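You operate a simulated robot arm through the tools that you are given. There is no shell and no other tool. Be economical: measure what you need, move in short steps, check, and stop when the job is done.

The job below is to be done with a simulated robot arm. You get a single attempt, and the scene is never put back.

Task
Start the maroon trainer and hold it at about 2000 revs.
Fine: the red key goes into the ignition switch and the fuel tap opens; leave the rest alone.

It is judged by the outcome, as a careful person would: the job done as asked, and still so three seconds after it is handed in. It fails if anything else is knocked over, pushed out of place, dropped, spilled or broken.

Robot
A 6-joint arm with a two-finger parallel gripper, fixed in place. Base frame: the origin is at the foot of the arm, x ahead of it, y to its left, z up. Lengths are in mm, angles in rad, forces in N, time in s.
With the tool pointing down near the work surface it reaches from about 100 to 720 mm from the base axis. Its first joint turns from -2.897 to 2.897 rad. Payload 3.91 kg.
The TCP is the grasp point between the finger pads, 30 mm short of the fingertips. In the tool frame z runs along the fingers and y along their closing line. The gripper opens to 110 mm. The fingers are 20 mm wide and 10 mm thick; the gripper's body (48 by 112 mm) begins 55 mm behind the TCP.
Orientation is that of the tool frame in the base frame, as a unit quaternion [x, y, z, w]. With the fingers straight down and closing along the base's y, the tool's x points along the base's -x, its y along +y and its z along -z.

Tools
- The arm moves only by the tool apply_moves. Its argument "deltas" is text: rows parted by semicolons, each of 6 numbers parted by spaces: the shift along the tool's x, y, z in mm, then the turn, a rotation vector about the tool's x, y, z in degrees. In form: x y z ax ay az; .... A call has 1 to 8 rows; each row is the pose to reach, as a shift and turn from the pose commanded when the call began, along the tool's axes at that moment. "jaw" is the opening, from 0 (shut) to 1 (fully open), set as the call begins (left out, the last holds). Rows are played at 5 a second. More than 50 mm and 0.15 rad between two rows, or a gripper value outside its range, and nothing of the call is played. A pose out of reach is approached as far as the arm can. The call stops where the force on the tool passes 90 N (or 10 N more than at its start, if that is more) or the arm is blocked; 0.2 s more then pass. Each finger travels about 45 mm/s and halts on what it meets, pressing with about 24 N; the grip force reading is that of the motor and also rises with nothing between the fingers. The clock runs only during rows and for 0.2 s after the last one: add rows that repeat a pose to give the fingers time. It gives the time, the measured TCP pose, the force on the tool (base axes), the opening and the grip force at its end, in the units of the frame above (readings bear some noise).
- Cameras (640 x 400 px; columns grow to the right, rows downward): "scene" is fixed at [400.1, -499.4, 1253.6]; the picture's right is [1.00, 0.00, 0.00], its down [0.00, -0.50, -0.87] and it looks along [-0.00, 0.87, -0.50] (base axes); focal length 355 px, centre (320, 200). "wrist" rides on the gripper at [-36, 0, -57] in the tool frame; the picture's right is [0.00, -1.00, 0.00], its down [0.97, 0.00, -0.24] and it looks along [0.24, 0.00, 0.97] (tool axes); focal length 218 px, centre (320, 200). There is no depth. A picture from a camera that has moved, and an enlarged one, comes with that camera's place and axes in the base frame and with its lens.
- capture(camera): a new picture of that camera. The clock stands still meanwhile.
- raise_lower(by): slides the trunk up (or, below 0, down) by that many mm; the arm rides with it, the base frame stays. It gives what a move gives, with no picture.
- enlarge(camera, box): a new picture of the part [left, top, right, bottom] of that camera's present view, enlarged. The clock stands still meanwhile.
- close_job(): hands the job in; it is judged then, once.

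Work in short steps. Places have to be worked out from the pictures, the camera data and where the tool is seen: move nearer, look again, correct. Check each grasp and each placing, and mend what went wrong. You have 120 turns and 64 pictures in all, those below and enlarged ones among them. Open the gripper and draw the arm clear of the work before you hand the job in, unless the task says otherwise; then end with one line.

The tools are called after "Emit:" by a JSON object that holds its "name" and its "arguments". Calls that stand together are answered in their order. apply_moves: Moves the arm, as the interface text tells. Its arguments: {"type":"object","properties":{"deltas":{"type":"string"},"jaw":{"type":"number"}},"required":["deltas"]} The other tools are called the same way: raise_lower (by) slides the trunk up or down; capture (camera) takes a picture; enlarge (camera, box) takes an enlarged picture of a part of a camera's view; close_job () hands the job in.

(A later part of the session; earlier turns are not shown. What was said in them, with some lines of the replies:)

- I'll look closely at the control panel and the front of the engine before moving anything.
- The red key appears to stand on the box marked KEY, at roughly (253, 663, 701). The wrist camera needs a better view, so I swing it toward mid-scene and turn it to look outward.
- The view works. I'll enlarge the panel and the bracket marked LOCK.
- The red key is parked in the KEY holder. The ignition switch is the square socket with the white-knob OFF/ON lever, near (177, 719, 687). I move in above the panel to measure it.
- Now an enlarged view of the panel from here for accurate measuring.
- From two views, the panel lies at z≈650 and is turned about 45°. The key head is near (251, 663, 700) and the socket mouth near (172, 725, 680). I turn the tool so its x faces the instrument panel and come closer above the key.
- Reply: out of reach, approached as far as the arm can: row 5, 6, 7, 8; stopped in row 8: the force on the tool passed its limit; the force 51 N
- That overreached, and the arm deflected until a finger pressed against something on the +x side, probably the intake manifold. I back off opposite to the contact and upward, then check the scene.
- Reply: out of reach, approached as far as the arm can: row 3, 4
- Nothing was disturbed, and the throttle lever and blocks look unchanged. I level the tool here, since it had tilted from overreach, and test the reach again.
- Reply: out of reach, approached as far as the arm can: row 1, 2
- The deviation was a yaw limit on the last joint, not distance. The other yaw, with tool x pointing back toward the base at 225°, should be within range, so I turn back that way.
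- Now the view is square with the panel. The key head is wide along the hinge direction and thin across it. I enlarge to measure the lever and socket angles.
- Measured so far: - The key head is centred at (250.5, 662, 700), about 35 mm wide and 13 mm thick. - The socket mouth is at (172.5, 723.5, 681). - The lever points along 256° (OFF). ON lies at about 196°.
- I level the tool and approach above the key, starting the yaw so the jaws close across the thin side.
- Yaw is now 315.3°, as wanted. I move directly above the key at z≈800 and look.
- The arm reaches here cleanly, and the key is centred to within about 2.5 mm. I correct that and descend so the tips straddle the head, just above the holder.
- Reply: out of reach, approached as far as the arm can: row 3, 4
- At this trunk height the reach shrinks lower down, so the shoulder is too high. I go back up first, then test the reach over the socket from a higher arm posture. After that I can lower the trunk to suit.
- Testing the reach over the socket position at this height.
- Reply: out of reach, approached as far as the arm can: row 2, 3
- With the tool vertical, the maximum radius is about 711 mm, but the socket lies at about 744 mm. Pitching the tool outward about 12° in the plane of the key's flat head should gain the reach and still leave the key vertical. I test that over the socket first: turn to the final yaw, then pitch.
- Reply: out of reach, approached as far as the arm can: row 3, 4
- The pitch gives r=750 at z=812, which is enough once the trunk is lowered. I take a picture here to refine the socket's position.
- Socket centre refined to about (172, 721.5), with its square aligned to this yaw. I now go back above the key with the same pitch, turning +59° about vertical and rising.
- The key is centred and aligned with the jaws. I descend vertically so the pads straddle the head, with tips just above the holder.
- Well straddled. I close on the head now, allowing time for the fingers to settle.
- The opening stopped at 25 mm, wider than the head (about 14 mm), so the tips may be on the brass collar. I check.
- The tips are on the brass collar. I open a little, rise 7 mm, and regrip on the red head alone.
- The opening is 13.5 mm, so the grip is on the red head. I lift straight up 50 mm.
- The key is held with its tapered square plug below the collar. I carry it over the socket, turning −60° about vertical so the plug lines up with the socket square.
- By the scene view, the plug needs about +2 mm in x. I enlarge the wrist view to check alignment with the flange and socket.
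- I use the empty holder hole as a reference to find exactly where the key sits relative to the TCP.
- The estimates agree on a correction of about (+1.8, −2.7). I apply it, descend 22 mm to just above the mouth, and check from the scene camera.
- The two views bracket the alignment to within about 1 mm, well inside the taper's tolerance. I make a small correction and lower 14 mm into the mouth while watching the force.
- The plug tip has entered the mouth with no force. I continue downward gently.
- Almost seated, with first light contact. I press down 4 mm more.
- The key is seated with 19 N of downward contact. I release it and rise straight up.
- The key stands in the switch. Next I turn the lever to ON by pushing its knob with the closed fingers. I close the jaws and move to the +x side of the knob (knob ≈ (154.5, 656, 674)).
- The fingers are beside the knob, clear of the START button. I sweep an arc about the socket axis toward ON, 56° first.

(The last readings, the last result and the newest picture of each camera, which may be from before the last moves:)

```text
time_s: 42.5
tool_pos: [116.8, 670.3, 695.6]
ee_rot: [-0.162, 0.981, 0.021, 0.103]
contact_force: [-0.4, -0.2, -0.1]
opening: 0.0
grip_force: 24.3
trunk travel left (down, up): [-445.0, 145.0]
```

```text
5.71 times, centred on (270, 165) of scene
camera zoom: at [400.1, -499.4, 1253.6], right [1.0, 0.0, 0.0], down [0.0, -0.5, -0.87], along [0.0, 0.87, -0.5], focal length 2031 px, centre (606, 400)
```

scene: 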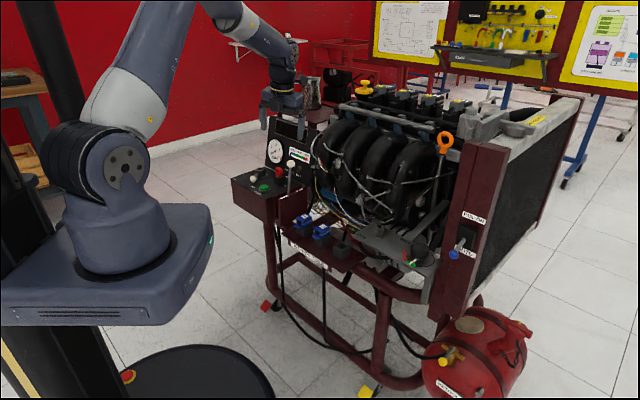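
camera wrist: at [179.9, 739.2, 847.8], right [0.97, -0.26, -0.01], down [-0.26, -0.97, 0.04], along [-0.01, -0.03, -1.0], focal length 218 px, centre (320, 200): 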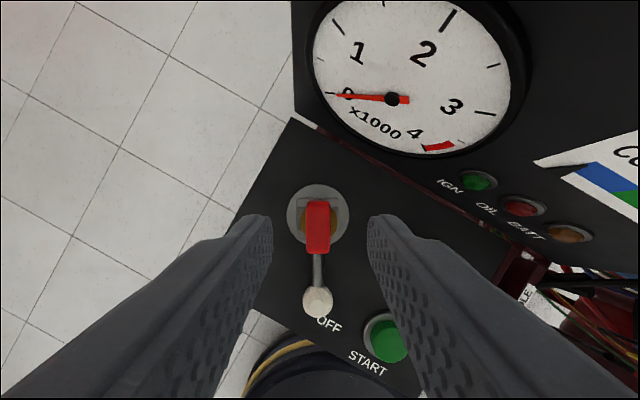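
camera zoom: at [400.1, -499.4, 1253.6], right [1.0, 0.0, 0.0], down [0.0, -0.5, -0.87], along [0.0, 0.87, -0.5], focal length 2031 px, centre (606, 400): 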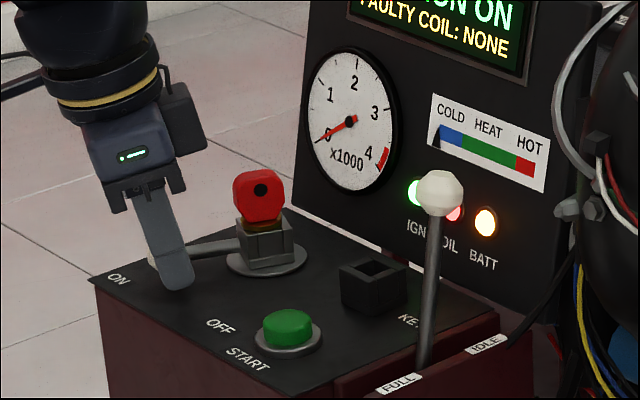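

Ignition is ON: the lamps are lit and a display is showing. I read the display.

Emit:
{"name": "enlarge", "arguments": {"camera": "scene", "box": [265, 95, 345, 165]}}

```text
5.71 times, centred on (305, 130) of scene
camera zoom: at [400.1, -499.4, 1253.6], right [1.0, 0.0, 0.0], down [0.0, -0.5, -0.87], along [0.0, 0.87, -0.5], focal length 2031 px, centre (406, 600)
```

zoom: 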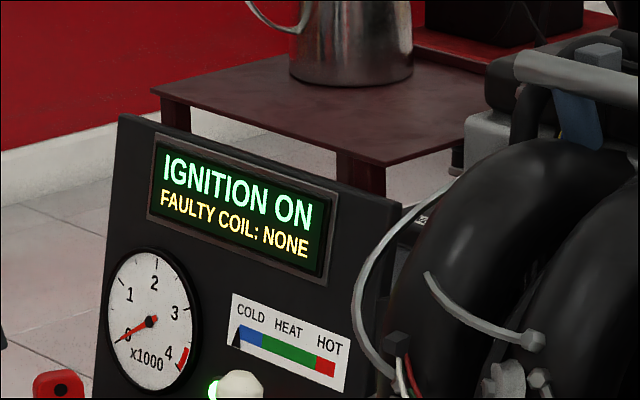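

Ignition ON, "FAULTY COIL: NONE". Next is the fuel tap on the tank. I withdraw upward, then swing clear of the trainer toward the tank side.

Emit:
{"name": "apply_moves", "arguments": {"deltas": "-10.8 -1.6 -38.6 0 0 0; -15.7 -30.3 -83.7 0 0 0; -21.7 -71.7 -118.5 0 0 0; -36 -106.4 -141.4 0 0 0"}}

Emit:
{"name": "apply_moves", "arguments": {"deltas": "-11.4 -33 2.2 0 0 0; -22.8 -66 4.3 0 0 0; -34.2 -99 6.5 0 0 0; -45.6 -132 8.7 0 0 0; -57 -165 10.8 0 0 0; -68.4 -198 13 0 0 0; -79.8 -231 15.1 0 0 0; -91.2 -264 17.3 0 0 0"}}

Emit:
{"name": "apply_moves", "arguments": {"deltas": "-8.8 -44.4 6.6 0 0 0; -17.6 -88.8 13.3 0 0 0; -26.4 -133 19.9 0 0 0; -35.2 -177.5 26.5 0 0 0; -43.9 -222 33.1 0 0 0; -52.7 -266 39.8 0 0 0; -61.5 -310.6 46.4 0 0 0; -70.3 -355 53 0 0 0"}}

Emit:
{"name": "capture", "arguments": {"camera": "wrist"}}

```text
refused: row 2 steps farther than a row can; nothing moved
```

```text
time_s: 44.3
tool_pos: [289.8, 451.0, 697.5]
ee_rot: [-0.164, 0.981, 0.021, 0.102]
contact_force: [0.0, 1.1, 0.2]
opening: 0.0
grip_force: 23.8
trunk travel left (down, up): [-445.0, 145.0]
```

```text
time_s: 46.1
tool_pos: [481.2, 137.3, 656.7]
ee_rot: [-0.162, 0.981, 0.02, 0.103]
contact_force: [0.1, 0.2, -0.5]
opening: 0.0
grip_force: 24.3
trunk travel left (down, up): [-445.0, 145.0]
```

```text
23 pictures are left
camera wrist: at [504.7, 145.4, 720.9], right [0.32, -0.95, -0.01], down [-0.95, -0.32, 0.03], along [-0.03, 0.0, -1.0], focal length 218 px, centre (320, 200)
```

wrist: 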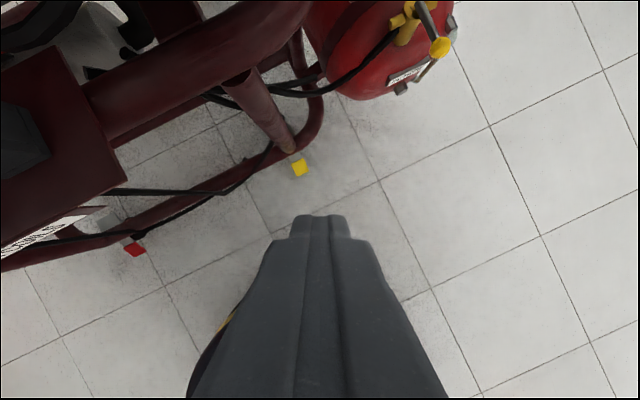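

One call was refused, so the sweep ran lower than planned, though no force was felt. I check the panel and locate the tap in the scene view.

Emit:
{"name": "enlarge", "arguments": {"camera": "scene", "box": [220, 80, 400, 280]}}

Emit:
{"name": "enlarge", "arguments": {"camera": "wrist", "box": [330, 0, 510, 110]}}

Emit:
{"name": "enlarge", "arguments": {"camera": "scene", "box": [410, 320, 490, 400]}}

```text
2.00 times, centred on (310, 180) of scene
camera zoom: at [400.1, -499.4, 1253.6], right [1.0, 0.0, 0.0], down [0.0, -0.5, -0.87], along [0.0, 0.87, -0.5], focal length 711 px, centre (340, 240)
```

zoom: 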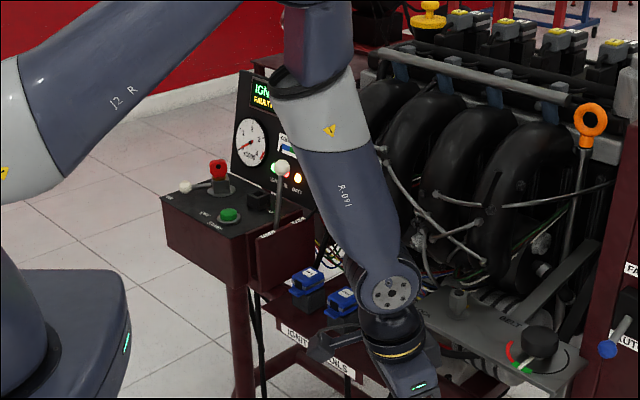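

```text
3.56 times, centred on (420, 55) of wrist
camera zoom: at [504.7, 145.4, 720.9], right [0.32, -0.95, -0.01], down [-0.95, -0.32, 0.03], along [-0.03, 0.0, -1.0], focal length 776 px, centre (-36, 716)
```

zoom: 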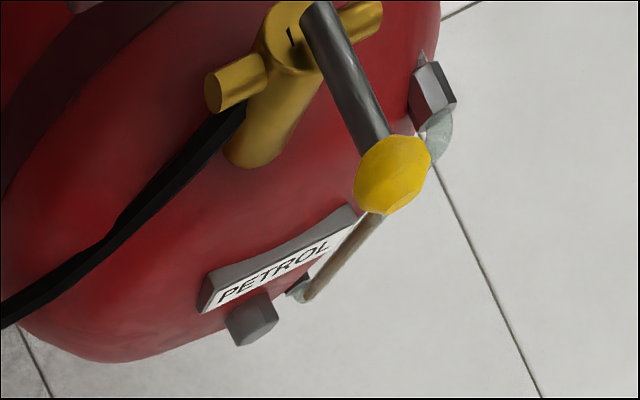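

```text
5.00 times, centred on (450, 360) of scene
camera zoom: at [400.1, -499.4, 1253.6], right [1.0, 0.0, 0.0], down [0.0, -0.5, -0.87], along [0.0, 0.87, -0.5], focal length 1777 px, centre (-330, -600)
```

zoom: 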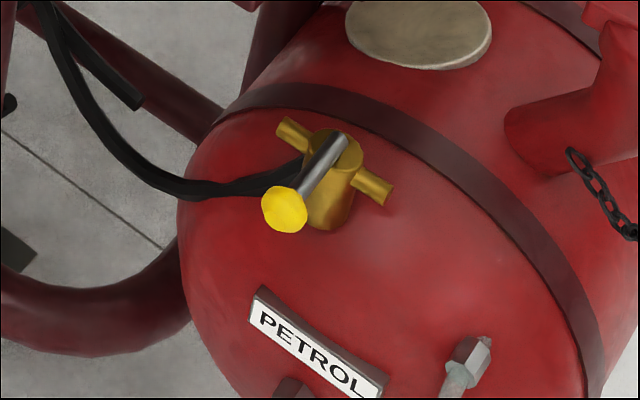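

The panel is fine: the button, throttle lever and coils are untouched. The tap lever crosses the pipe, so it is closed. Its knob is at about (708, 69, 460) and the pivot at about (751, 113, 445). The bracket overhead at z≈697 means I should approach from the front with the tool horizontal. I back off, adjust the heading, and lower the trunk.

Emit:
{"name": "apply_moves", "arguments": {"deltas": "19.7 -28.3 -4.4 0.73 -0.02 3.5; 39.4 -56.6 -8.8 1.46 -0.04 7; 59.1 -85 -13.1 2.2 -0.06 10.45"}}

Emit:
{"name": "raise_lower", "arguments": {"by": -130}}

```text
time_s: 46.9
tool_pos: [455.6, 46.9, 656.5]
ee_rot: [-0.078, 0.992, 0.011, 0.102]
contact_force: [-0.1, 0.5, -0.5]
opening: 0.0
grip_force: 24.0
out of reach, approached as far as the arm can: row 3
trunk travel left (down, up): [-445.0, 145.0]
```

```text
time_s: 48.5
tool_pos: [454.9, 48.3, 526.9]
ee_rot: [-0.076, 0.992, 0.011, 0.102]
contact_force: [0.4, -0.7, -0.6]
opening: 0.1
grip_force: 24.2
trunk travel left (down, up): [-315.0, 275.0]
```

Now I pitch the tool forward toward horizontal while easing it ahead.

Emit:
{"name": "apply_moves", "arguments": {"deltas": "-12.1 -1.9 2.5 0 -8.4 0; -24.2 -3.8 5 0 -16.8 0; -36.3 -5.7 7.5 0 -25.2 0; -48.4 -7.6 10 0 -33.6 0; -60.5 -9.5 12.5 0 -42 0; -72.6 -11.5 15 0 -50.4 0; -84.7 -13.4 17.5 0 -58.8 0; -96.8 -15.3 20.1 0 -67.2 0"}}

Emit:
{"name": "capture", "arguments": {"camera": "wrist"}}

```text
time_s: 50.3
tool_pos: [553.9, 47.4, 527.9]
ee_rot: [-0.059, 0.768, 0.053, 0.635]
contact_force: [-0.9, 0.1, 0.1]
opening: 0.0
grip_force: 24.2
out of reach, approached as far as the arm can: row 1
trunk travel left (down, up): [-315.0, 275.0]
```

```text
19 pictures are left
camera wrist: at [506.5, 40.7, 573.9], right [0.15, -0.99, -0.01], down [-0.41, -0.06, -0.91], along [0.9, 0.14, -0.42], focal length 218 px, centre (320, 200)
```

wrist: 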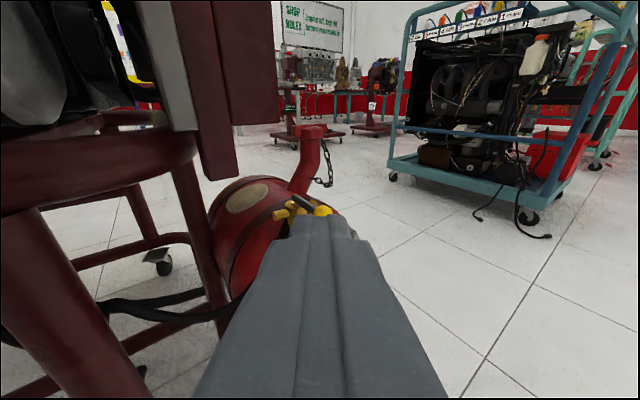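

The view confirms the knob at about (708, 70, 467). I bring the closed fingers alongside its right (−y) side, turning the heading slightly left.

Emit:
{"name": "apply_moves", "arguments": {"deltas": "6 -8.2 29 -2.4 0 -0.45; 12 -16.4 58 -4.7 0 -0.9; 18 -24.6 87 -7.1 0 -1.35; 24 -32.8 116 -9.4 0.1 -1.8; 30 -41 145.3 -11.8 0.1 -2.24"}}

Emit:
{"name": "capture", "arguments": {"camera": "wrist"}}

Emit:
{"name": "enlarge", "arguments": {"camera": "scene", "box": [380, 290, 490, 400]}}

```text
time_s: 51.5
tool_pos: [696.0, 28.8, 472.0]
ee_rot: [-0.138, 0.759, 0.119, 0.625]
contact_force: [-0.6, 0.3, 0.3]
opening: 0.0
grip_force: 23.4
trunk travel left (down, up): [-315.0, 275.0]
```

```text
18 pictures are left
camera wrist: at [651.1, 11.7, 518.1], right [0.36, -0.93, -0.01], down [-0.4, -0.14, -0.91], along [0.85, 0.33, -0.42], focal length 218 px, centre (320, 200)
```

wrist: 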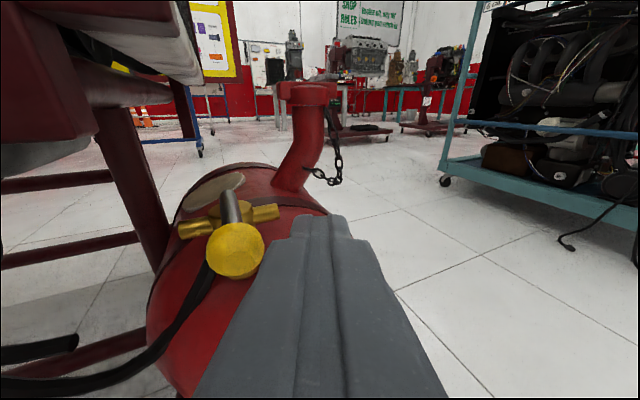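

```text
3.64 times, centred on (435, 345) of scene
camera zoom: at [400.1, -499.4, 1253.6], right [1.0, 0.0, 0.0], down [0.0, -0.5, -0.87], along [0.0, 0.87, -0.5], focal length 1292 px, centre (-98, -327)
```

zoom: 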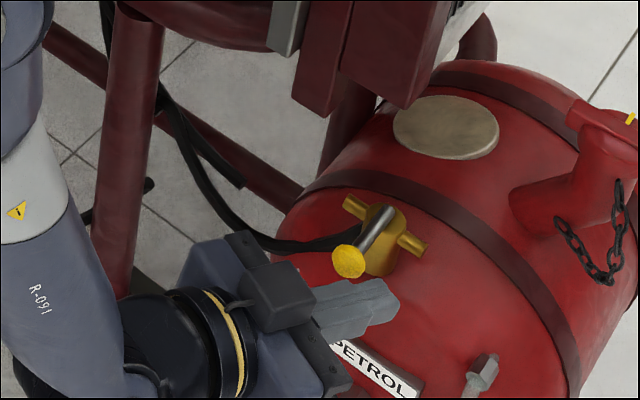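

The fingers are right of the knob at the correct height. I start pushing the lever clockwise (leftward), about 20° first, to feel whether it yields.

Emit:
{"name": "apply_moves", "arguments": {"deltas": "0.1 6.5 0 0 0 0; 0.1 13 0 0 0 0; 0.4 20 -1.8 0 0 0; 0.8 27 -3.5 0 0 0; 1.2 33.7 -5 0 0 0"}}

Emit:
{"name": "enlarge", "arguments": {"camera": "scene", "box": [380, 290, 490, 400]}}

```text
time_s: 52.7
tool_pos: [685.2, 45.0, 470.8]
ee_rot: [-0.125, 0.76, 0.111, 0.628]
contact_force: [59.6, -60.8, -19.2]
opening: 0.0
grip_force: 24.2
trunk travel left (down, up): [-315.0, 275.0]
```

```text
3.64 times, centred on (435, 345) of scene
camera zoom: at [400.1, -499.4, 1253.6], right [1.0, 0.0, 0.0], down [0.0, -0.5, -0.87], along [0.0, 0.87, -0.5], focal length 1292 px, centre (-98, -327)
```

zoom: 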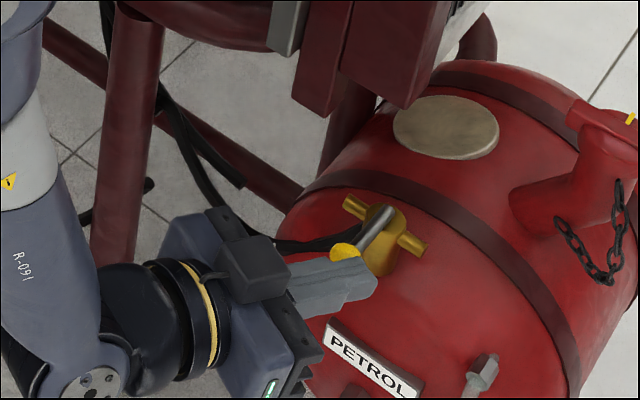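

Blocked: 85 N and the lever didn't turn, so that side is its stop. It must open the other way, counter-clockwise. I back off, go around behind the knob to its left side, and raise slightly.

Emit:
{"name": "apply_moves", "arguments": {"deltas": "-0.3 -26.9 0.3 0 0 0; 9 -26.3 -47.8 0 0 0; 3.4 20.1 -48.1 0 0 0; 1.5 30.1 -38 0 0 0; -2.8 30.1 -16 0 0 0; -6.9 30.6 5.1 0 0 0"}}

Emit:
{"name": "capture", "arguments": {"camera": "wrist"}}

```text
time_s: 54.1
tool_pos: [674.2, 91.7, 477.4]
ee_rot: [-0.137, 0.759, 0.118, 0.625]
contact_force: [1.1, 0.9, 0.1]
opening: 0.0
grip_force: 24.6
trunk travel left (down, up): [-315.0, 275.0]
```

```text
15 pictures are left
camera wrist: at [630.0, 73.6, 523.8], right [0.36, -0.93, -0.01], down [-0.4, -0.14, -0.91], along [0.85, 0.33, -0.42], focal length 218 px, centre (320, 200)
```

wrist: 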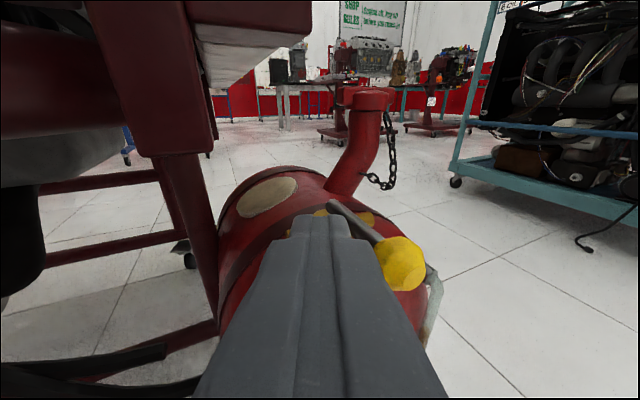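

The fingers are now left of the knob with about 11 mm of gap. I push right and forward along the arc, about 30°.

Emit:
{"name": "apply_moves", "arguments": {"deltas": "0 -6 0 0 0 0; -0.1 -11.5 0 0 0 0; -0.9 -18 4 0 0 0; -1.8 -25.2 8.2 0 0 0; -3 -31 14 0 0 0; -4.1 -36.2 19.6 0 0 0"}}

Emit:
{"name": "enlarge", "arguments": {"camera": "scene", "box": [380, 290, 490, 400]}}

```text
time_s: 55.5
tool_pos: [707.0, 62.0, 475.6]
ee_rot: [-0.138, 0.759, 0.119, 0.625]
contact_force: [-0.7, 0.5, 1.0]
opening: 0.1
grip_force: 24.5
trunk travel left (down, up): [-315.0, 275.0]
```

```text
3.64 times, centred on (435, 345) of scene
camera zoom: at [400.1, -499.4, 1253.6], right [1.0, 0.0, 0.0], down [0.0, -0.5, -0.87], along [0.0, 0.87, -0.5], focal length 1292 px, centre (-98, -327)
```

zoom: 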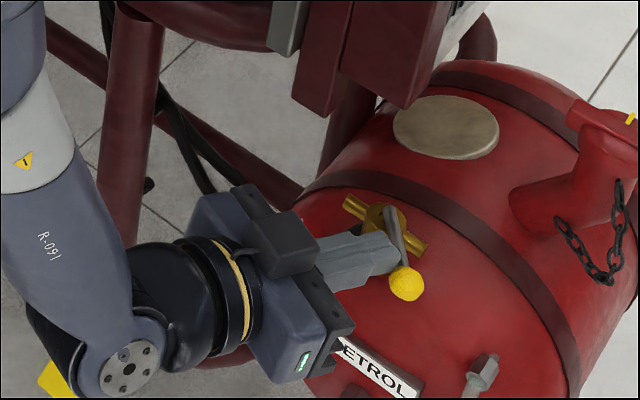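

The lever yields this way and is now at about 260°. I shift behind it and push forward with the fingertips along the arc to bring it in line with the pipe (315°).

Emit:
{"name": "apply_moves", "arguments": {"deltas": "2.3 -0.3 -11.9 0 0 0; 1.5 -10.6 -18.8 0 0 0; -0.2 -14.1 -10.4 0 0 0; -3 -24.2 4.1 0 0 0; -6 -29 19 0 0 0; -9 -29.8 34.6 0 0 0; -11 -28.1 44.8 0 0 0"}}

Emit:
{"name": "enlarge", "arguments": {"camera": "scene", "box": [400, 310, 490, 400]}}

```text
time_s: 57.1
tool_pos: [755.6, 50.4, 477.6]
ee_rot: [-0.136, 0.76, 0.118, 0.624]
contact_force: [-55.3, -17.5, 16.5]
opening: 0.3
grip_force: 24.3
trunk travel left (down, up): [-315.0, 275.0]
```

```text
4.44 times, centred on (445, 355) of scene
camera zoom: at [400.1, -499.4, 1253.6], right [1.0, 0.0, 0.0], down [0.0, -0.5, -0.87], along [0.0, 0.87, -0.5], focal length 1580 px, centre (-236, -489)
```

zoom: 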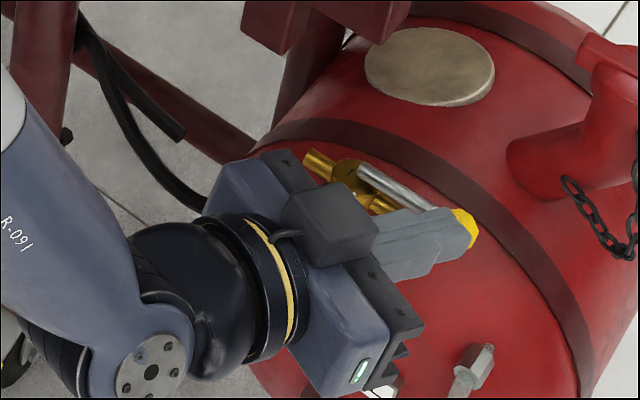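

The lever now lies parallel to the pipe, against its stop, so the tap is open. I withdraw straight back along the tool axis.

Emit:
{"name": "apply_moves", "arguments": {"deltas": "0 -2 -20 0 0 0; 0 -4 -60 0 0 0; 0 -4 -100 0 0 0; 0 -4 -140 0 0 0"}}

Emit:
{"name": "enlarge", "arguments": {"camera": "scene", "box": [400, 310, 490, 400]}}

```text
time_s: 58.1
tool_pos: [631.8, -1.0, 505.9]
ee_rot: [-0.137, 0.759, 0.118, 0.625]
contact_force: [-0.1, 0.3, -0.5]
opening: 0.2
grip_force: 24.3
trunk travel left (down, up): [-315.0, 275.0]
```

```text
4.44 times, centred on (445, 355) of scene
camera zoom: at [400.1, -499.4, 1253.6], right [1.0, 0.0, 0.0], down [0.0, -0.5, -0.87], along [0.0, 0.87, -0.5], focal length 1580 px, centre (-236, -489)
```

zoom: 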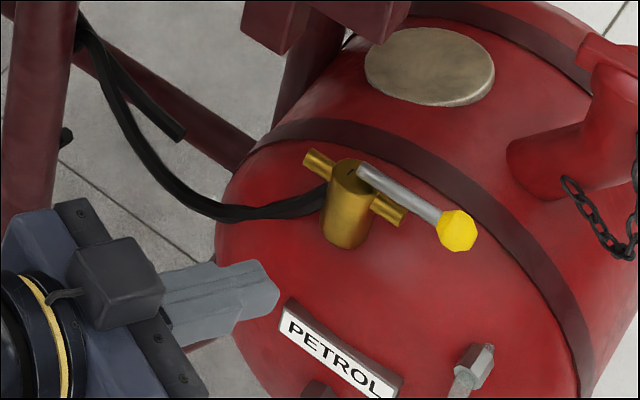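

The tap is open and stays so. I pitch the tool back toward vertical while drawing back.

Emit:
{"name": "apply_moves", "arguments": {"deltas": "-1.2 8.8 -17.5 0 8.4 0; -2.5 17.6 -35 0 16.8 0; -3.7 26.5 -52.6 0 25.2 0; -5 35.3 -70 0 33.6 0; -6.2 44.1 -87.6 0 42 0; -7.4 53 -105 0 50.4 0; -8.7 61.8 -122.7 0 58.8 0; -9.9 70.6 -140.2 0 67.2 0"}}

```text
time_s: 59.9
tool_pos: [487.8, 18.2, 540.2]
ee_rot: [-0.179, 0.975, 0.036, 0.131]
contact_force: [-0.3, 0.1, -0.1]
opening: 0.0
grip_force: 24.3
out of reach, approached as far as the arm can: row 8
trunk travel left (down, up): [-315.0, 275.0]
```

Raising the trunk back to panel working height.

Emit:
{"name": "raise_lower", "arguments": {"by": 160}}

```text
time_s: 61.7
tool_pos: [488.3, 19.4, 700.3]
ee_rot: [-0.18, 0.974, 0.036, 0.131]
contact_force: [-0.3, 1.0, 0.3]
opening: 0.0
grip_force: 23.9
trunk travel left (down, up): [-475.0, 115.0]
```

Heading back to the panel, first half: levelling the tool and rising to z≈750.

Emit:
{"name": "apply_moves", "arguments": {"deltas": "2.4 43.1 -7 0 2.2 0; 4.8 86.3 -14.1 0 4.5 0; 7.2 129.4 -21.1 0 6.7 0; 9.7 172.6 -28.2 0 8.9 0; 12.1 215.7 -35.2 0 11.1 0; 14.5 258.9 -42.3 0 13.4 0; 16.9 302 -49.3 0 15.6 0"}}

```text
time_s: 63.3
tool_pos: [380.8, 209.6, 732.4]
ee_rot: [-0.195, 0.98, 0.048, -0.002]
contact_force: [0.2, -0.1, -0.4]
opening: 0.1
grip_force: 24.1
out of reach, approached as far as the arm can: row 4, 5, 6, 7
trunk travel left (down, up): [-475.0, 115.0]
```

It met an inner-radius joint limit, so I keep the radius above 520 mm and level out while swinging on.

Emit:
{"name": "apply_moves", "arguments": {"deltas": "-2.3 41 -4 0.9 0.1 0; -4.6 82 -8 1.8 0.3 0; -7 123 -12 2.7 0.4 0; -9.2 165 -16 3.6 0.5 0; -11.5 206 -20 4.5 0.7 0; -13.8 247 -24.5 5.4 0.8 0"}}

```text
time_s: 64.7
tool_pos: [403.0, 261.7, 747.7]
ee_rot: [-0.234, 0.97, 0.066, 0.0]
contact_force: [0.0, -0.1, 0.5]
opening: 0.1
grip_force: 24.5
out of reach, approached as far as the arm can: row 1, 2, 3, 4, 5, 6
trunk travel left (down, up): [-475.0, 115.0]
```

A wrist joint limit is holding the heading. I let the heading turn along with the azimuth while swinging.

Emit:
{"name": "apply_moves", "arguments": {"deltas": "-1.5 35 -1.8 1.3 1 -5; -3 70 -3.7 2.6 2 -10; -4.6 106 -5.5 3.9 3 -15; -6.1 141 -7.4 5.2 4 -20; -7.7 176.6 -9.2 6.5 5 -24.8"}}

```text
time_s: 65.9
tool_pos: [292.5, 400.5, 753.1]
ee_rot: [-0.421, 0.904, 0.073, -0.028]
contact_force: [1.1, -0.9, 0.4]
opening: 0.0
grip_force: 24.3
out of reach, approached as far as the arm can: row 1, 2, 3, 4, 5
trunk travel left (down, up): [-475.0, 115.0]
```

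The limit comes from being low and close in. I go up and outward to (260, 480, 850), where a vertical tool worked before.

Emit:
{"name": "apply_moves", "arguments": {"deltas": "-10.4 22.6 -21.7 2.2 0.1 0; -20.8 45.3 -43.3 4.5 0.3 0; -31.3 68 -65 6.7 0.4 0; -41.7 90.6 -86.7 8.9 0.6 0"}}

```text
time_s: 66.9
tool_pos: [288.8, 409.1, 812.2]
ee_rot: [-0.432, 0.897, 0.089, -0.02]
contact_force: [-0.6, -0.9, 0.4]
opening: 0.0
grip_force: 24.5
out of reach, approached as far as the arm can: row 1, 2, 3, 4
trunk travel left (down, up): [-475.0, 115.0]
```

Still limited. I look at the arm's posture.

Emit:
{"name": "capture", "arguments": {"camera": "scene"}}

```text
11 pictures are left
```

scene: 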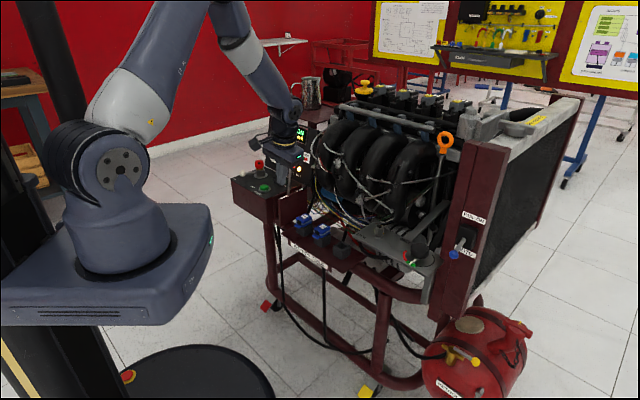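

The wrist flipped branch when pitching horizontal, so the forbidden yaw now lies near a relative heading of 180°. I turn the heading +40° away from that limit.

Emit:
{"name": "apply_moves", "arguments": {"deltas": "0 0 0 -0.3 1.4 -7.9; 0 0 0 -0.7 2.8 -15.7; 0 0 0 -1 4.3 -23.6; 0 0 0 -1.3 5.7 -31.4; 0 0 0 -1.6 7.1 -39.3"}}

```text
time_s: 68.1
tool_pos: [282.9, 407.9, 804.7]
ee_rot: [0.712, -0.695, -0.094, 0.047]
contact_force: [1.3, -1.0, 0.5]
opening: 0.0
grip_force: 24.5
out of reach, approached as far as the arm can: row 3, 4, 5
trunk travel left (down, up): [-475.0, 115.0]
```

Now I fix the remaining tilt at this heading.

Emit:
{"name": "apply_moves", "arguments": {"deltas": "0 0 0 3.8 1.3 0; 0 0 0 7.6 2.7 0; 0 0 0 11.4 4 0"}}

```text
time_s: 68.9
tool_pos: [283.8, 407.4, 803.2]
ee_rot: [0.711, -0.695, -0.093, 0.048]
contact_force: [-0.9, -1.2, 0.0]
opening: 0.0
grip_force: 23.7
out of reach, approached as far as the arm can: row 1, 2, 3
trunk travel left (down, up): [-475.0, 115.0]
```

The tilt limit is a forearm-roll stop, so I'll live with a modest sideways lean; pressing and pushing don't need a truly vertical tool. I roll only about the tool axis to the heading I want for the throttle knob.

Emit:
{"name": "apply_moves", "arguments": {"deltas": "0 0 0 0 0 -8.4; 0 0 0 0 0 -16.8; 0 0 0 0 0 -25.2; 0 0 0 0 0 -33.6; 0 0 0 0 0 -42"}}

```text
time_s: 70.1
tool_pos: [282.9, 406.8, 801.1]
ee_rot: [0.913, -0.394, -0.104, 0.011]
contact_force: [-0.7, 0.0, -0.2]
opening: 0.0
grip_force: 23.4
trunk travel left (down, up): [-475.0, 115.0]
```

That worked cleanly. Now I move toward the START button with a bit more lean to stay off the limit.

Emit:
{"name": "apply_moves", "arguments": {"deltas": "-34.8 -15.7 11.2 -1.5 -0.9 0; -69.6 -31.3 22.3 -3 -1.7 0; -104 -47 33.5 -4.6 -2.6 0; -139 -62.6 44.6 -6.1 -3.4 0; -173.9 -78.3 55.8 -7.6 -4.3 0"}}

Emit:
{"name": "capture", "arguments": {"camera": "wrist"}}

```text
time_s: 71.3
tool_pos: [210.2, 590.9, 770.6]
ee_rot: [0.906, -0.387, -0.164, 0.056]
contact_force: [0.5, -0.7, 0.0]
opening: 0.1
grip_force: 24.0
trunk travel left (down, up): [-475.0, 115.0]
```

```text
10 pictures are left
camera wrist: at [208.2, 616.6, 834.6], right [0.68, 0.69, -0.23], down [0.71, -0.7, -0.02], along [-0.18, -0.15, -0.97], focal length 218 px, centre (320, 200)
```

wrist: 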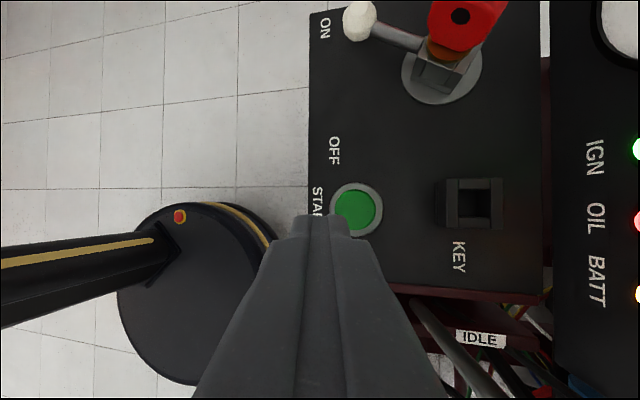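

The button is at about (203, 606.6, 662). I descend just above it.

Emit:
{"name": "apply_moves", "arguments": {"deltas": "1 -10.7 32 0 0 0; 2 -21.3 64.1 0 0 0; 2 -21.3 64.1 0 0 0"}}

Emit:
{"name": "enlarge", "arguments": {"camera": "scene", "box": [225, 100, 345, 210]}}

```text
time_s: 72.1
tool_pos: [207.5, 606.4, 704.2]
ee_rot: [0.906, -0.386, -0.164, 0.056]
contact_force: [0.3, -1.6, 2.7]
opening: 0.3
grip_force: 24.1
trunk travel left (down, up): [-475.0, 115.0]
```

```text
3.64 times, centred on (285, 155) of scene
camera zoom: at [400.1, -499.4, 1253.6], right [1.0, 0.0, 0.0], down [0.0, -0.5, -0.87], along [0.0, 0.87, -0.5], focal length 1292 px, centre (447, 364)
```

zoom: 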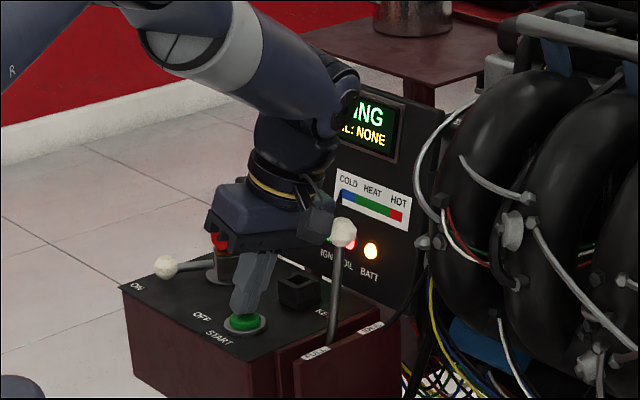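

The display already reads "…ING", probably cranking, with light contact. I press a few mm further and hold.

Emit:
{"name": "apply_moves", "arguments": {"deltas": "0.8 -0.7 2.8 0 0 0; 1 -0.9 3.8 0 0 0; 1 -0.9 3.8 0 0 0; 1 -0.9 3.8 0 0 0; 1 -0.9 3.8 0 0 0; 1 -0.9 3.8 0 0 0; 1 -0.9 3.8 0 0 0; 1 -0.9 3.8 0 0 0"}}

Emit:
{"name": "enlarge", "arguments": {"camera": "scene", "box": [225, 100, 345, 210]}}

```text
time_s: 73.9
tool_pos: [206.1, 606.0, 702.7]
ee_rot: [0.906, -0.387, -0.164, 0.055]
contact_force: [2.3, 1.8, 8.8]
opening: 0.2
grip_force: 23.3
trunk travel left (down, up): [-475.0, 115.0]
```

```text
3.64 times, centred on (285, 155) of scene
camera zoom: at [400.1, -499.4, 1253.6], right [1.0, 0.0, 0.0], down [0.0, -0.5, -0.87], along [0.0, 0.87, -0.5], focal length 1292 px, centre (447, 364)
```

zoom: 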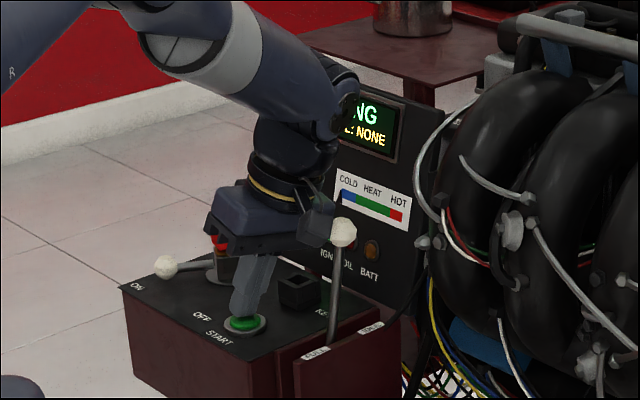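

The OIL and BATT lamps went out and the display reads "…NG", so the engine seems to be running. I lift off the button and look.

Emit:
{"name": "apply_moves", "arguments": {"deltas": "-5 4.6 -18.8 0 0 0; -12.7 11.4 -47 0 0 0; -22.8 20.6 -84.7 0 0 0", "jaw": 0.55}}

Emit:
{"name": "enlarge", "arguments": {"camera": "wrist", "box": [300, 0, 640, 400]}}

```text
time_s: 74.7
tool_pos: [206.2, 605.3, 789.6]
ee_rot: [0.905, -0.387, -0.164, 0.056]
contact_force: [0.8, -0.1, -0.3]
opening: 60.7
grip_force: 0.0
trunk travel left (down, up): [-475.0, 115.0]
```

```text
1.00 times, centred on (470, 200) of wrist
camera zoom: at [204.0, 631.5, 853.5], right [0.68, 0.69, -0.23], down [0.71, -0.7, -0.02], along [-0.18, -0.15, -0.97], focal length 218 px, centre (170, 200)
```

zoom: 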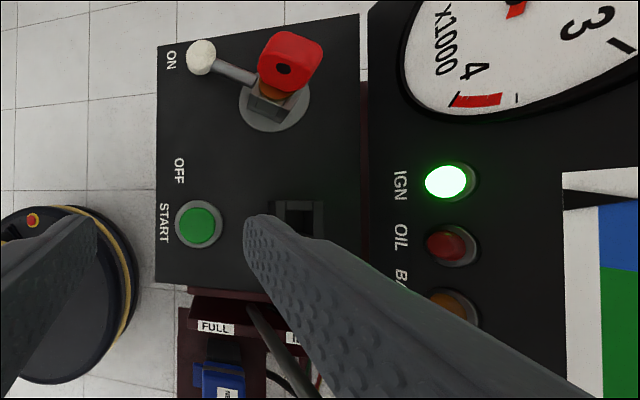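

The engine is running and the key and lever hold. For the throttle (knob ≈ (304, 603, 713), leaning to IDLE), the safest way is to come from the robot side with the tool pitched outward, grip the knob, and pull toward FULL. I back off and pitch outward, keeping to the left of the forearm line to unwind the wrist.

Emit:
{"name": "apply_moves", "arguments": {"deltas": "15 7.8 -4.8 7.4 -3.5 0; 29.9 15.5 -9.7 14.9 -7 0; 44.9 23.3 -14.5 22.3 -10.6 0; 59.8 31.1 -19.3 29.8 -14.1 0"}}

```text
time_s: 75.7
tool_pos: [231.4, 539.9, 802.6]
ee_rot: [0.863, -0.42, -0.167, -0.226]
contact_force: [-1.4, 0.4, -0.4]
opening: 60.3
grip_force: 0.1
trunk travel left (down, up): [-475.0, 115.0]
```

The wrist is unwinding fine. I continue pitching outward.

Emit:
{"name": "apply_moves", "arguments": {"deltas": "0 0 0 6.7 -2.9 0; 0 0 0 13.4 -5.8 0; 0 0 0 20.1 -8.7 0; 0 0 0 26.8 -11.6 0"}}

```text
time_s: 76.7
tool_pos: [230.5, 539.5, 801.4]
ee_rot: [0.766, -0.423, -0.152, -0.46]
contact_force: [-0.3, 0.4, 0.4]
opening: 60.4
grip_force: 0.1
trunk travel left (down, up): [-475.0, 115.0]
```

Now I roll about the tool axis so the jaws close horizontally.

Emit:
{"name": "apply_moves", "arguments": {"deltas": "0 0 0 0 0 7.1; 0 0 0 0 0 14.3; 0 0 0 0 0 21.4; 0 0 0 0 0 28.5; 0 0 0 0 0 35.7; 0 0 0 0 0 42.8"}}

```text
time_s: 78.1
tool_pos: [230.7, 539.3, 801.8]
ee_rot: [-0.558, 0.674, 0.31, 0.372]
contact_force: [0.6, 1.3, -0.1]
opening: 60.4
grip_force: 0.1
trunk travel left (down, up): [-475.0, 115.0]
```

The tool is well posed: pitched outward with the jaws closing sideways. I move to a point in front of the throttle knob and look.

Emit:
{"name": "apply_moves", "arguments": {"deltas": "17.5 -30.2 20.9 0 0 0; 34.9 -60.4 41.8 0 0 0; 34.9 -60.4 41.8 0 0 0", "jaw": 0.47}}

Emit:
{"name": "capture", "arguments": {"camera": "wrist"}}

```text
time_s: 78.9
tool_pos: [294.1, 543.8, 748.1]
ee_rot: [-0.56, 0.672, 0.31, 0.372]
contact_force: [0.5, 0.3, 0.4]
opening: 51.9
grip_force: 0.0
trunk travel left (down, up): [-475.0, 115.0]
```

```text
6 pictures are left
camera wrist: at [290.5, 516.6, 810.0], right [0.98, -0.18, 0.0], down [-0.13, -0.71, -0.7], along [0.13, 0.68, -0.72], focal length 218 px, centre (320, 200)
```

wrist: 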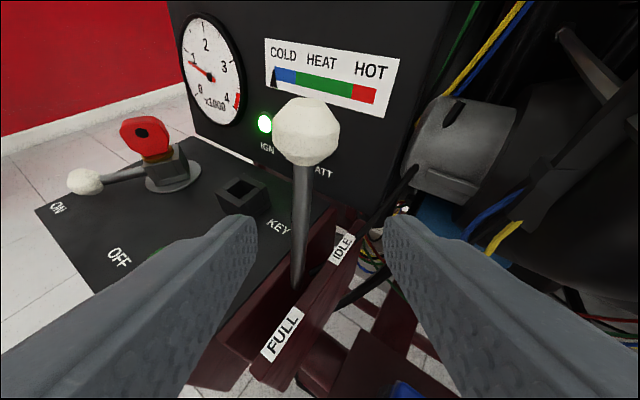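

Recomputing with this view, the throttle knob is at about (301.5, 605, 757), higher than I first estimated, and the tachometer shows about 0.8k at idle. I rise, then advance to straddle the knob.

Emit:
{"name": "apply_moves", "arguments": {"deltas": "-20 3 -9 0 0 0; -39 5 -16.8 0 0 0; -39.2 5 1 0 0 0; -39.4 5 20 0 0 0; -39.5 5 37.5 0 0 0"}}

Emit:
{"name": "capture", "arguments": {"camera": "wrist"}}

```text
time_s: 80.1
tool_pos: [298.3, 598.8, 763.8]
ee_rot: [-0.559, 0.673, 0.309, 0.372]
contact_force: [0.6, -1.0, 0.0]
opening: 51.8
grip_force: 0.1
trunk travel left (down, up): [-475.0, 115.0]
```

```text
5 pictures are left
camera wrist: at [293.9, 570.5, 825.3], right [0.98, -0.18, 0.0], down [-0.13, -0.71, -0.69], along [0.13, 0.68, -0.72], focal length 218 px, centre (320, 200)
```

wrist: 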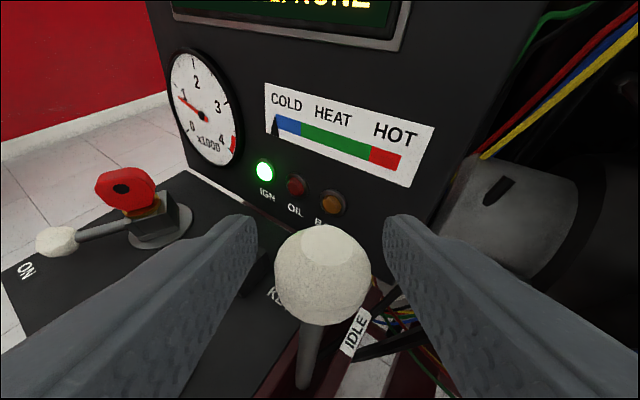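

The knob is centred between the pads, and the tach shows about 0.9k. I close on it.

Emit:
{"name": "apply_moves", "arguments": {"deltas": "0 0 0 0 0 0; 0 0 0 0 0 0; 0 0 0 0 0 0; 0 0 0 0 0 0", "jaw": 0}}

```text
time_s: 81.1
tool_pos: [297.9, 597.2, 764.2]
ee_rot: [-0.559, 0.673, 0.309, 0.372]
contact_force: [4.4, -0.3, 0.3]
opening: 27.4
grip_force: 44.4
trunk travel left (down, up): [-475.0, 115.0]
```

Gripped (27 mm). I pull 15 mm toward FULL along the slot and read the tachometer.

Emit:
{"name": "apply_moves", "arguments": {"deltas": "1.1 2.8 -4.2 0 0 0; 2.1 5.7 -8.4 0 0 0; 3.2 8.5 -12.6 0 0 0; 3.2 8.5 -12.6 0 0 0; 3.2 8.5 -12.6 0 0 0; 3.2 8.5 -12.6 0 0 0; 3.2 8.5 -12.6 0 0 0"}}

Emit:
{"name": "enlarge", "arguments": {"camera": "wrist", "box": [120, 0, 440, 340]}}

```text
time_s: 82.7
tool_pos: [288.4, 588.3, 765.6]
ee_rot: [-0.559, 0.674, 0.309, 0.372]
contact_force: [13.9, -2.9, -8.8]
opening: 26.8
grip_force: 44.6
trunk travel left (down, up): [-475.0, 115.0]
```

```text
1.18 times, centred on (280, 170) of wrist
camera zoom: at [284.1, 559.6, 828.1], right [0.98, -0.18, 0.0], down [-0.13, -0.71, -0.69], along [0.13, 0.68, -0.72], focal length 257 px, centre (367, 235)
```

zoom: 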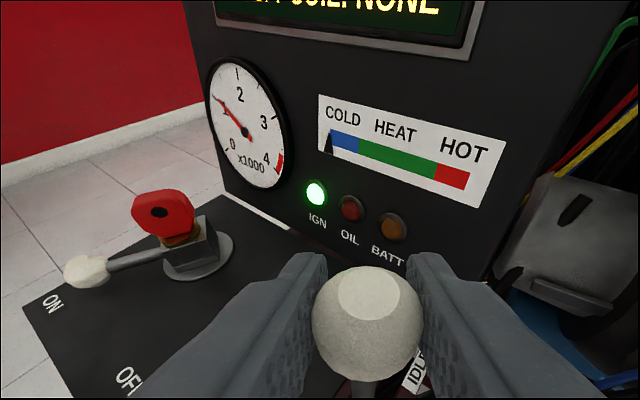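

The tach reads just about 1.05k, rising slowly with travel. I pull another 15 mm and read again.

Emit:
{"name": "apply_moves", "arguments": {"deltas": "0.3 2.8 -3.6 0 0 0; 0.6 5.7 -7.2 0 0 0; 1 8.5 -11 0 0 0; 1 8.5 -11 0 0 0; 1 8.5 -11 0 0 0; 1 8.5 -11 0 0 0; 1 8.5 -11 0 0 0; 1 8.5 -11 0 0 0"}}

Emit:
{"name": "enlarge", "arguments": {"camera": "wrist", "box": [130, 0, 450, 340]}}

```text
time_s: 84.5
tool_pos: [279.5, 578.0, 769.3]
ee_rot: [-0.559, 0.676, 0.307, 0.37]
contact_force: [16.8, -13.0, -28.4]
opening: 26.9
grip_force: 45.3
trunk travel left (down, up): [-475.0, 115.0]
```

```text
1.18 times, centred on (290, 170) of wrist
camera zoom: at [274.4, 551.0, 831.2], right [0.98, -0.18, 0.0], down [-0.14, -0.71, -0.69], along [0.13, 0.68, -0.72], focal length 257 px, centre (355, 235)
```

zoom: 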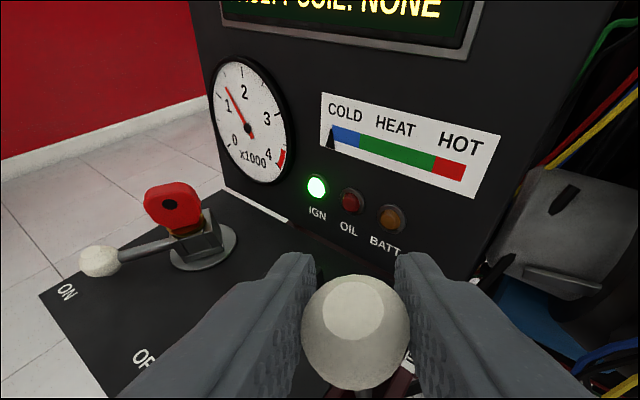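

About 1.4k at 27 mm of travel, so roughly 23 mm more should give 2k. The force shows I'm lifting a bit, so I lower slightly as I pull.

Emit:
{"name": "apply_moves", "arguments": {"deltas": "5 3.2 -2.3 0 0 0; 8.5 6.5 -5.9 0 0 0; 12 9.8 -9.4 0 0 0; 15.2 13 -12.9 0 0 0; 15.2 13 -12.9 0 0 0; 15.2 13 -12.9 0 0 0; 15.2 13 -12.9 0 0 0; 15.2 13 -12.9 0 0 0"}}

Emit:
{"name": "enlarge", "arguments": {"camera": "wrist", "box": [140, 10, 340, 200]}}

```text
time_s: 86.3
tool_pos: [261.4, 563.1, 767.7]
ee_rot: [-0.558, 0.673, 0.311, 0.373]
contact_force: [20.7, -9.2, 9.9]
opening: 27.4
grip_force: 44.6
trunk travel left (down, up): [-475.0, 115.0]
```

```text
2.11 times, centred on (240, 105) of wrist
camera zoom: at [257.4, 534.9, 829.3], right [0.98, -0.18, 0.0], down [-0.13, -0.7, -0.7], along [0.13, 0.69, -0.72], focal length 460 px, centre (488, 400)
```

zoom: 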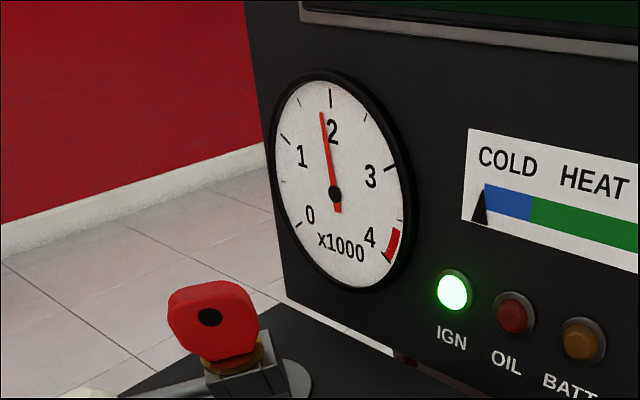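

About 1.75k. I pull about 13 mm more.

Emit:
{"name": "apply_moves", "arguments": {"deltas": "2.2 2.4 -2.8 0 0 0; 4.4 4.9 -5.7 0 0 0; 6.6 7.3 -8.5 0 0 0; 6.6 7.3 -8.5 0 0 0; 6.6 7.3 -8.5 0 0 0; 6.6 7.3 -8.5 0 0 0; 6.6 7.3 -8.5 0 0 0; 6.6 7.3 -8.5 0 0 0"}}

Emit:
{"name": "enlarge", "arguments": {"camera": "wrist", "box": [150, 10, 350, 200]}}

```text
time_s: 88.1
tool_pos: [253.4, 553.2, 763.8]
ee_rot: [-0.56, 0.674, 0.308, 0.37]
contact_force: [18.0, -3.3, -21.5]
opening: 27.7
grip_force: 44.8
trunk travel left (down, up): [-475.0, 115.0]
```

```text
2.11 times, centred on (250, 105) of wrist
camera zoom: at [248.5, 526.4, 825.2], right [0.98, -0.18, 0.0], down [-0.13, -0.71, -0.69], along [0.13, 0.68, -0.72], focal length 460 px, centre (467, 400)
```

zoom: 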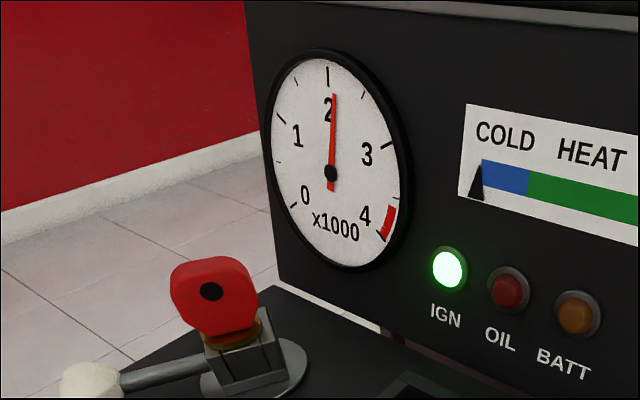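

About 2.08k, good. I ease off the vertical load, open the jaws, and let the fingers part.

Emit:
{"name": "apply_moves", "arguments": {"deltas": "2.5 0 1.6 0 0 0; 2.5 0 1.6 0 0 0"}}

Emit:
{"name": "apply_moves", "arguments": {"deltas": "0 0 0 0 0 0; 0 0 0 0 0 0; 0 0 0 0 0 0; 0 0 0 0 0 0", "jaw": 0.6}}

```text
time_s: 88.7
tool_pos: [251.6, 553.6, 762.0]
ee_rot: [-0.559, 0.673, 0.31, 0.373]
contact_force: [10.1, -13.4, -5.9]
opening: 27.4
grip_force: 45.0
trunk travel left (down, up): [-475.0, 115.0]
```

```text
time_s: 89.7
tool_pos: [251.7, 555.2, 762.6]
ee_rot: [-0.559, 0.674, 0.308, 0.373]
contact_force: [-0.4, -0.1, 0.1]
opening: 66.2
grip_force: 0.0
trunk travel left (down, up): [-475.0, 115.0]
```

Released with no residual force. I withdraw back along the tool axis, then upward.

Emit:
{"name": "apply_moves", "arguments": {"deltas": "0 0 -25 0 0 0; 0 0 -60 0 0 0; 0 0 -90 0 0 0; -34 0 -111 0 0 0; -68 0 -132 0 0 0"}}

Emit:
{"name": "capture", "arguments": {"camera": "wrist"}}

```text
time_s: 90.9
tool_pos: [236.5, 481.4, 891.4]
ee_rot: [-0.559, 0.673, 0.309, 0.373]
contact_force: [-0.2, -0.3, -0.8]
opening: 65.9
grip_force: 0.0
trunk travel left (down, up): [-475.0, 115.0]
```

```text
0 pictures are left
camera wrist: at [232.2, 453.2, 952.4], right [0.98, -0.18, 0.0], down [-0.13, -0.71, -0.7], along [0.13, 0.68, -0.72], focal length 218 px, centre (320, 200)
```

wrist: 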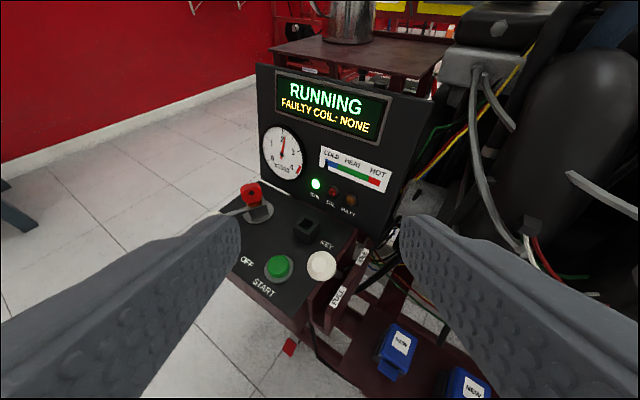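

The display reads RUNNING with no faulty coil, and the tachometer sits at about 2. The key is in the switch, the tap is open, and the arm is clear with the jaws open, so I hand the job in.

Emit:
{"name": "close_job", "arguments": {}}

```text
The job is handed in.
```

The trainer is running and holding at about 2000 revs: the red key is in the ignition switch, the switch is ON, the fuel tap is open and the throttle is set. One finger brushed something near the intake early on, and I first pushed the tap lever the wrong way against its stop. I saw no damage from either.
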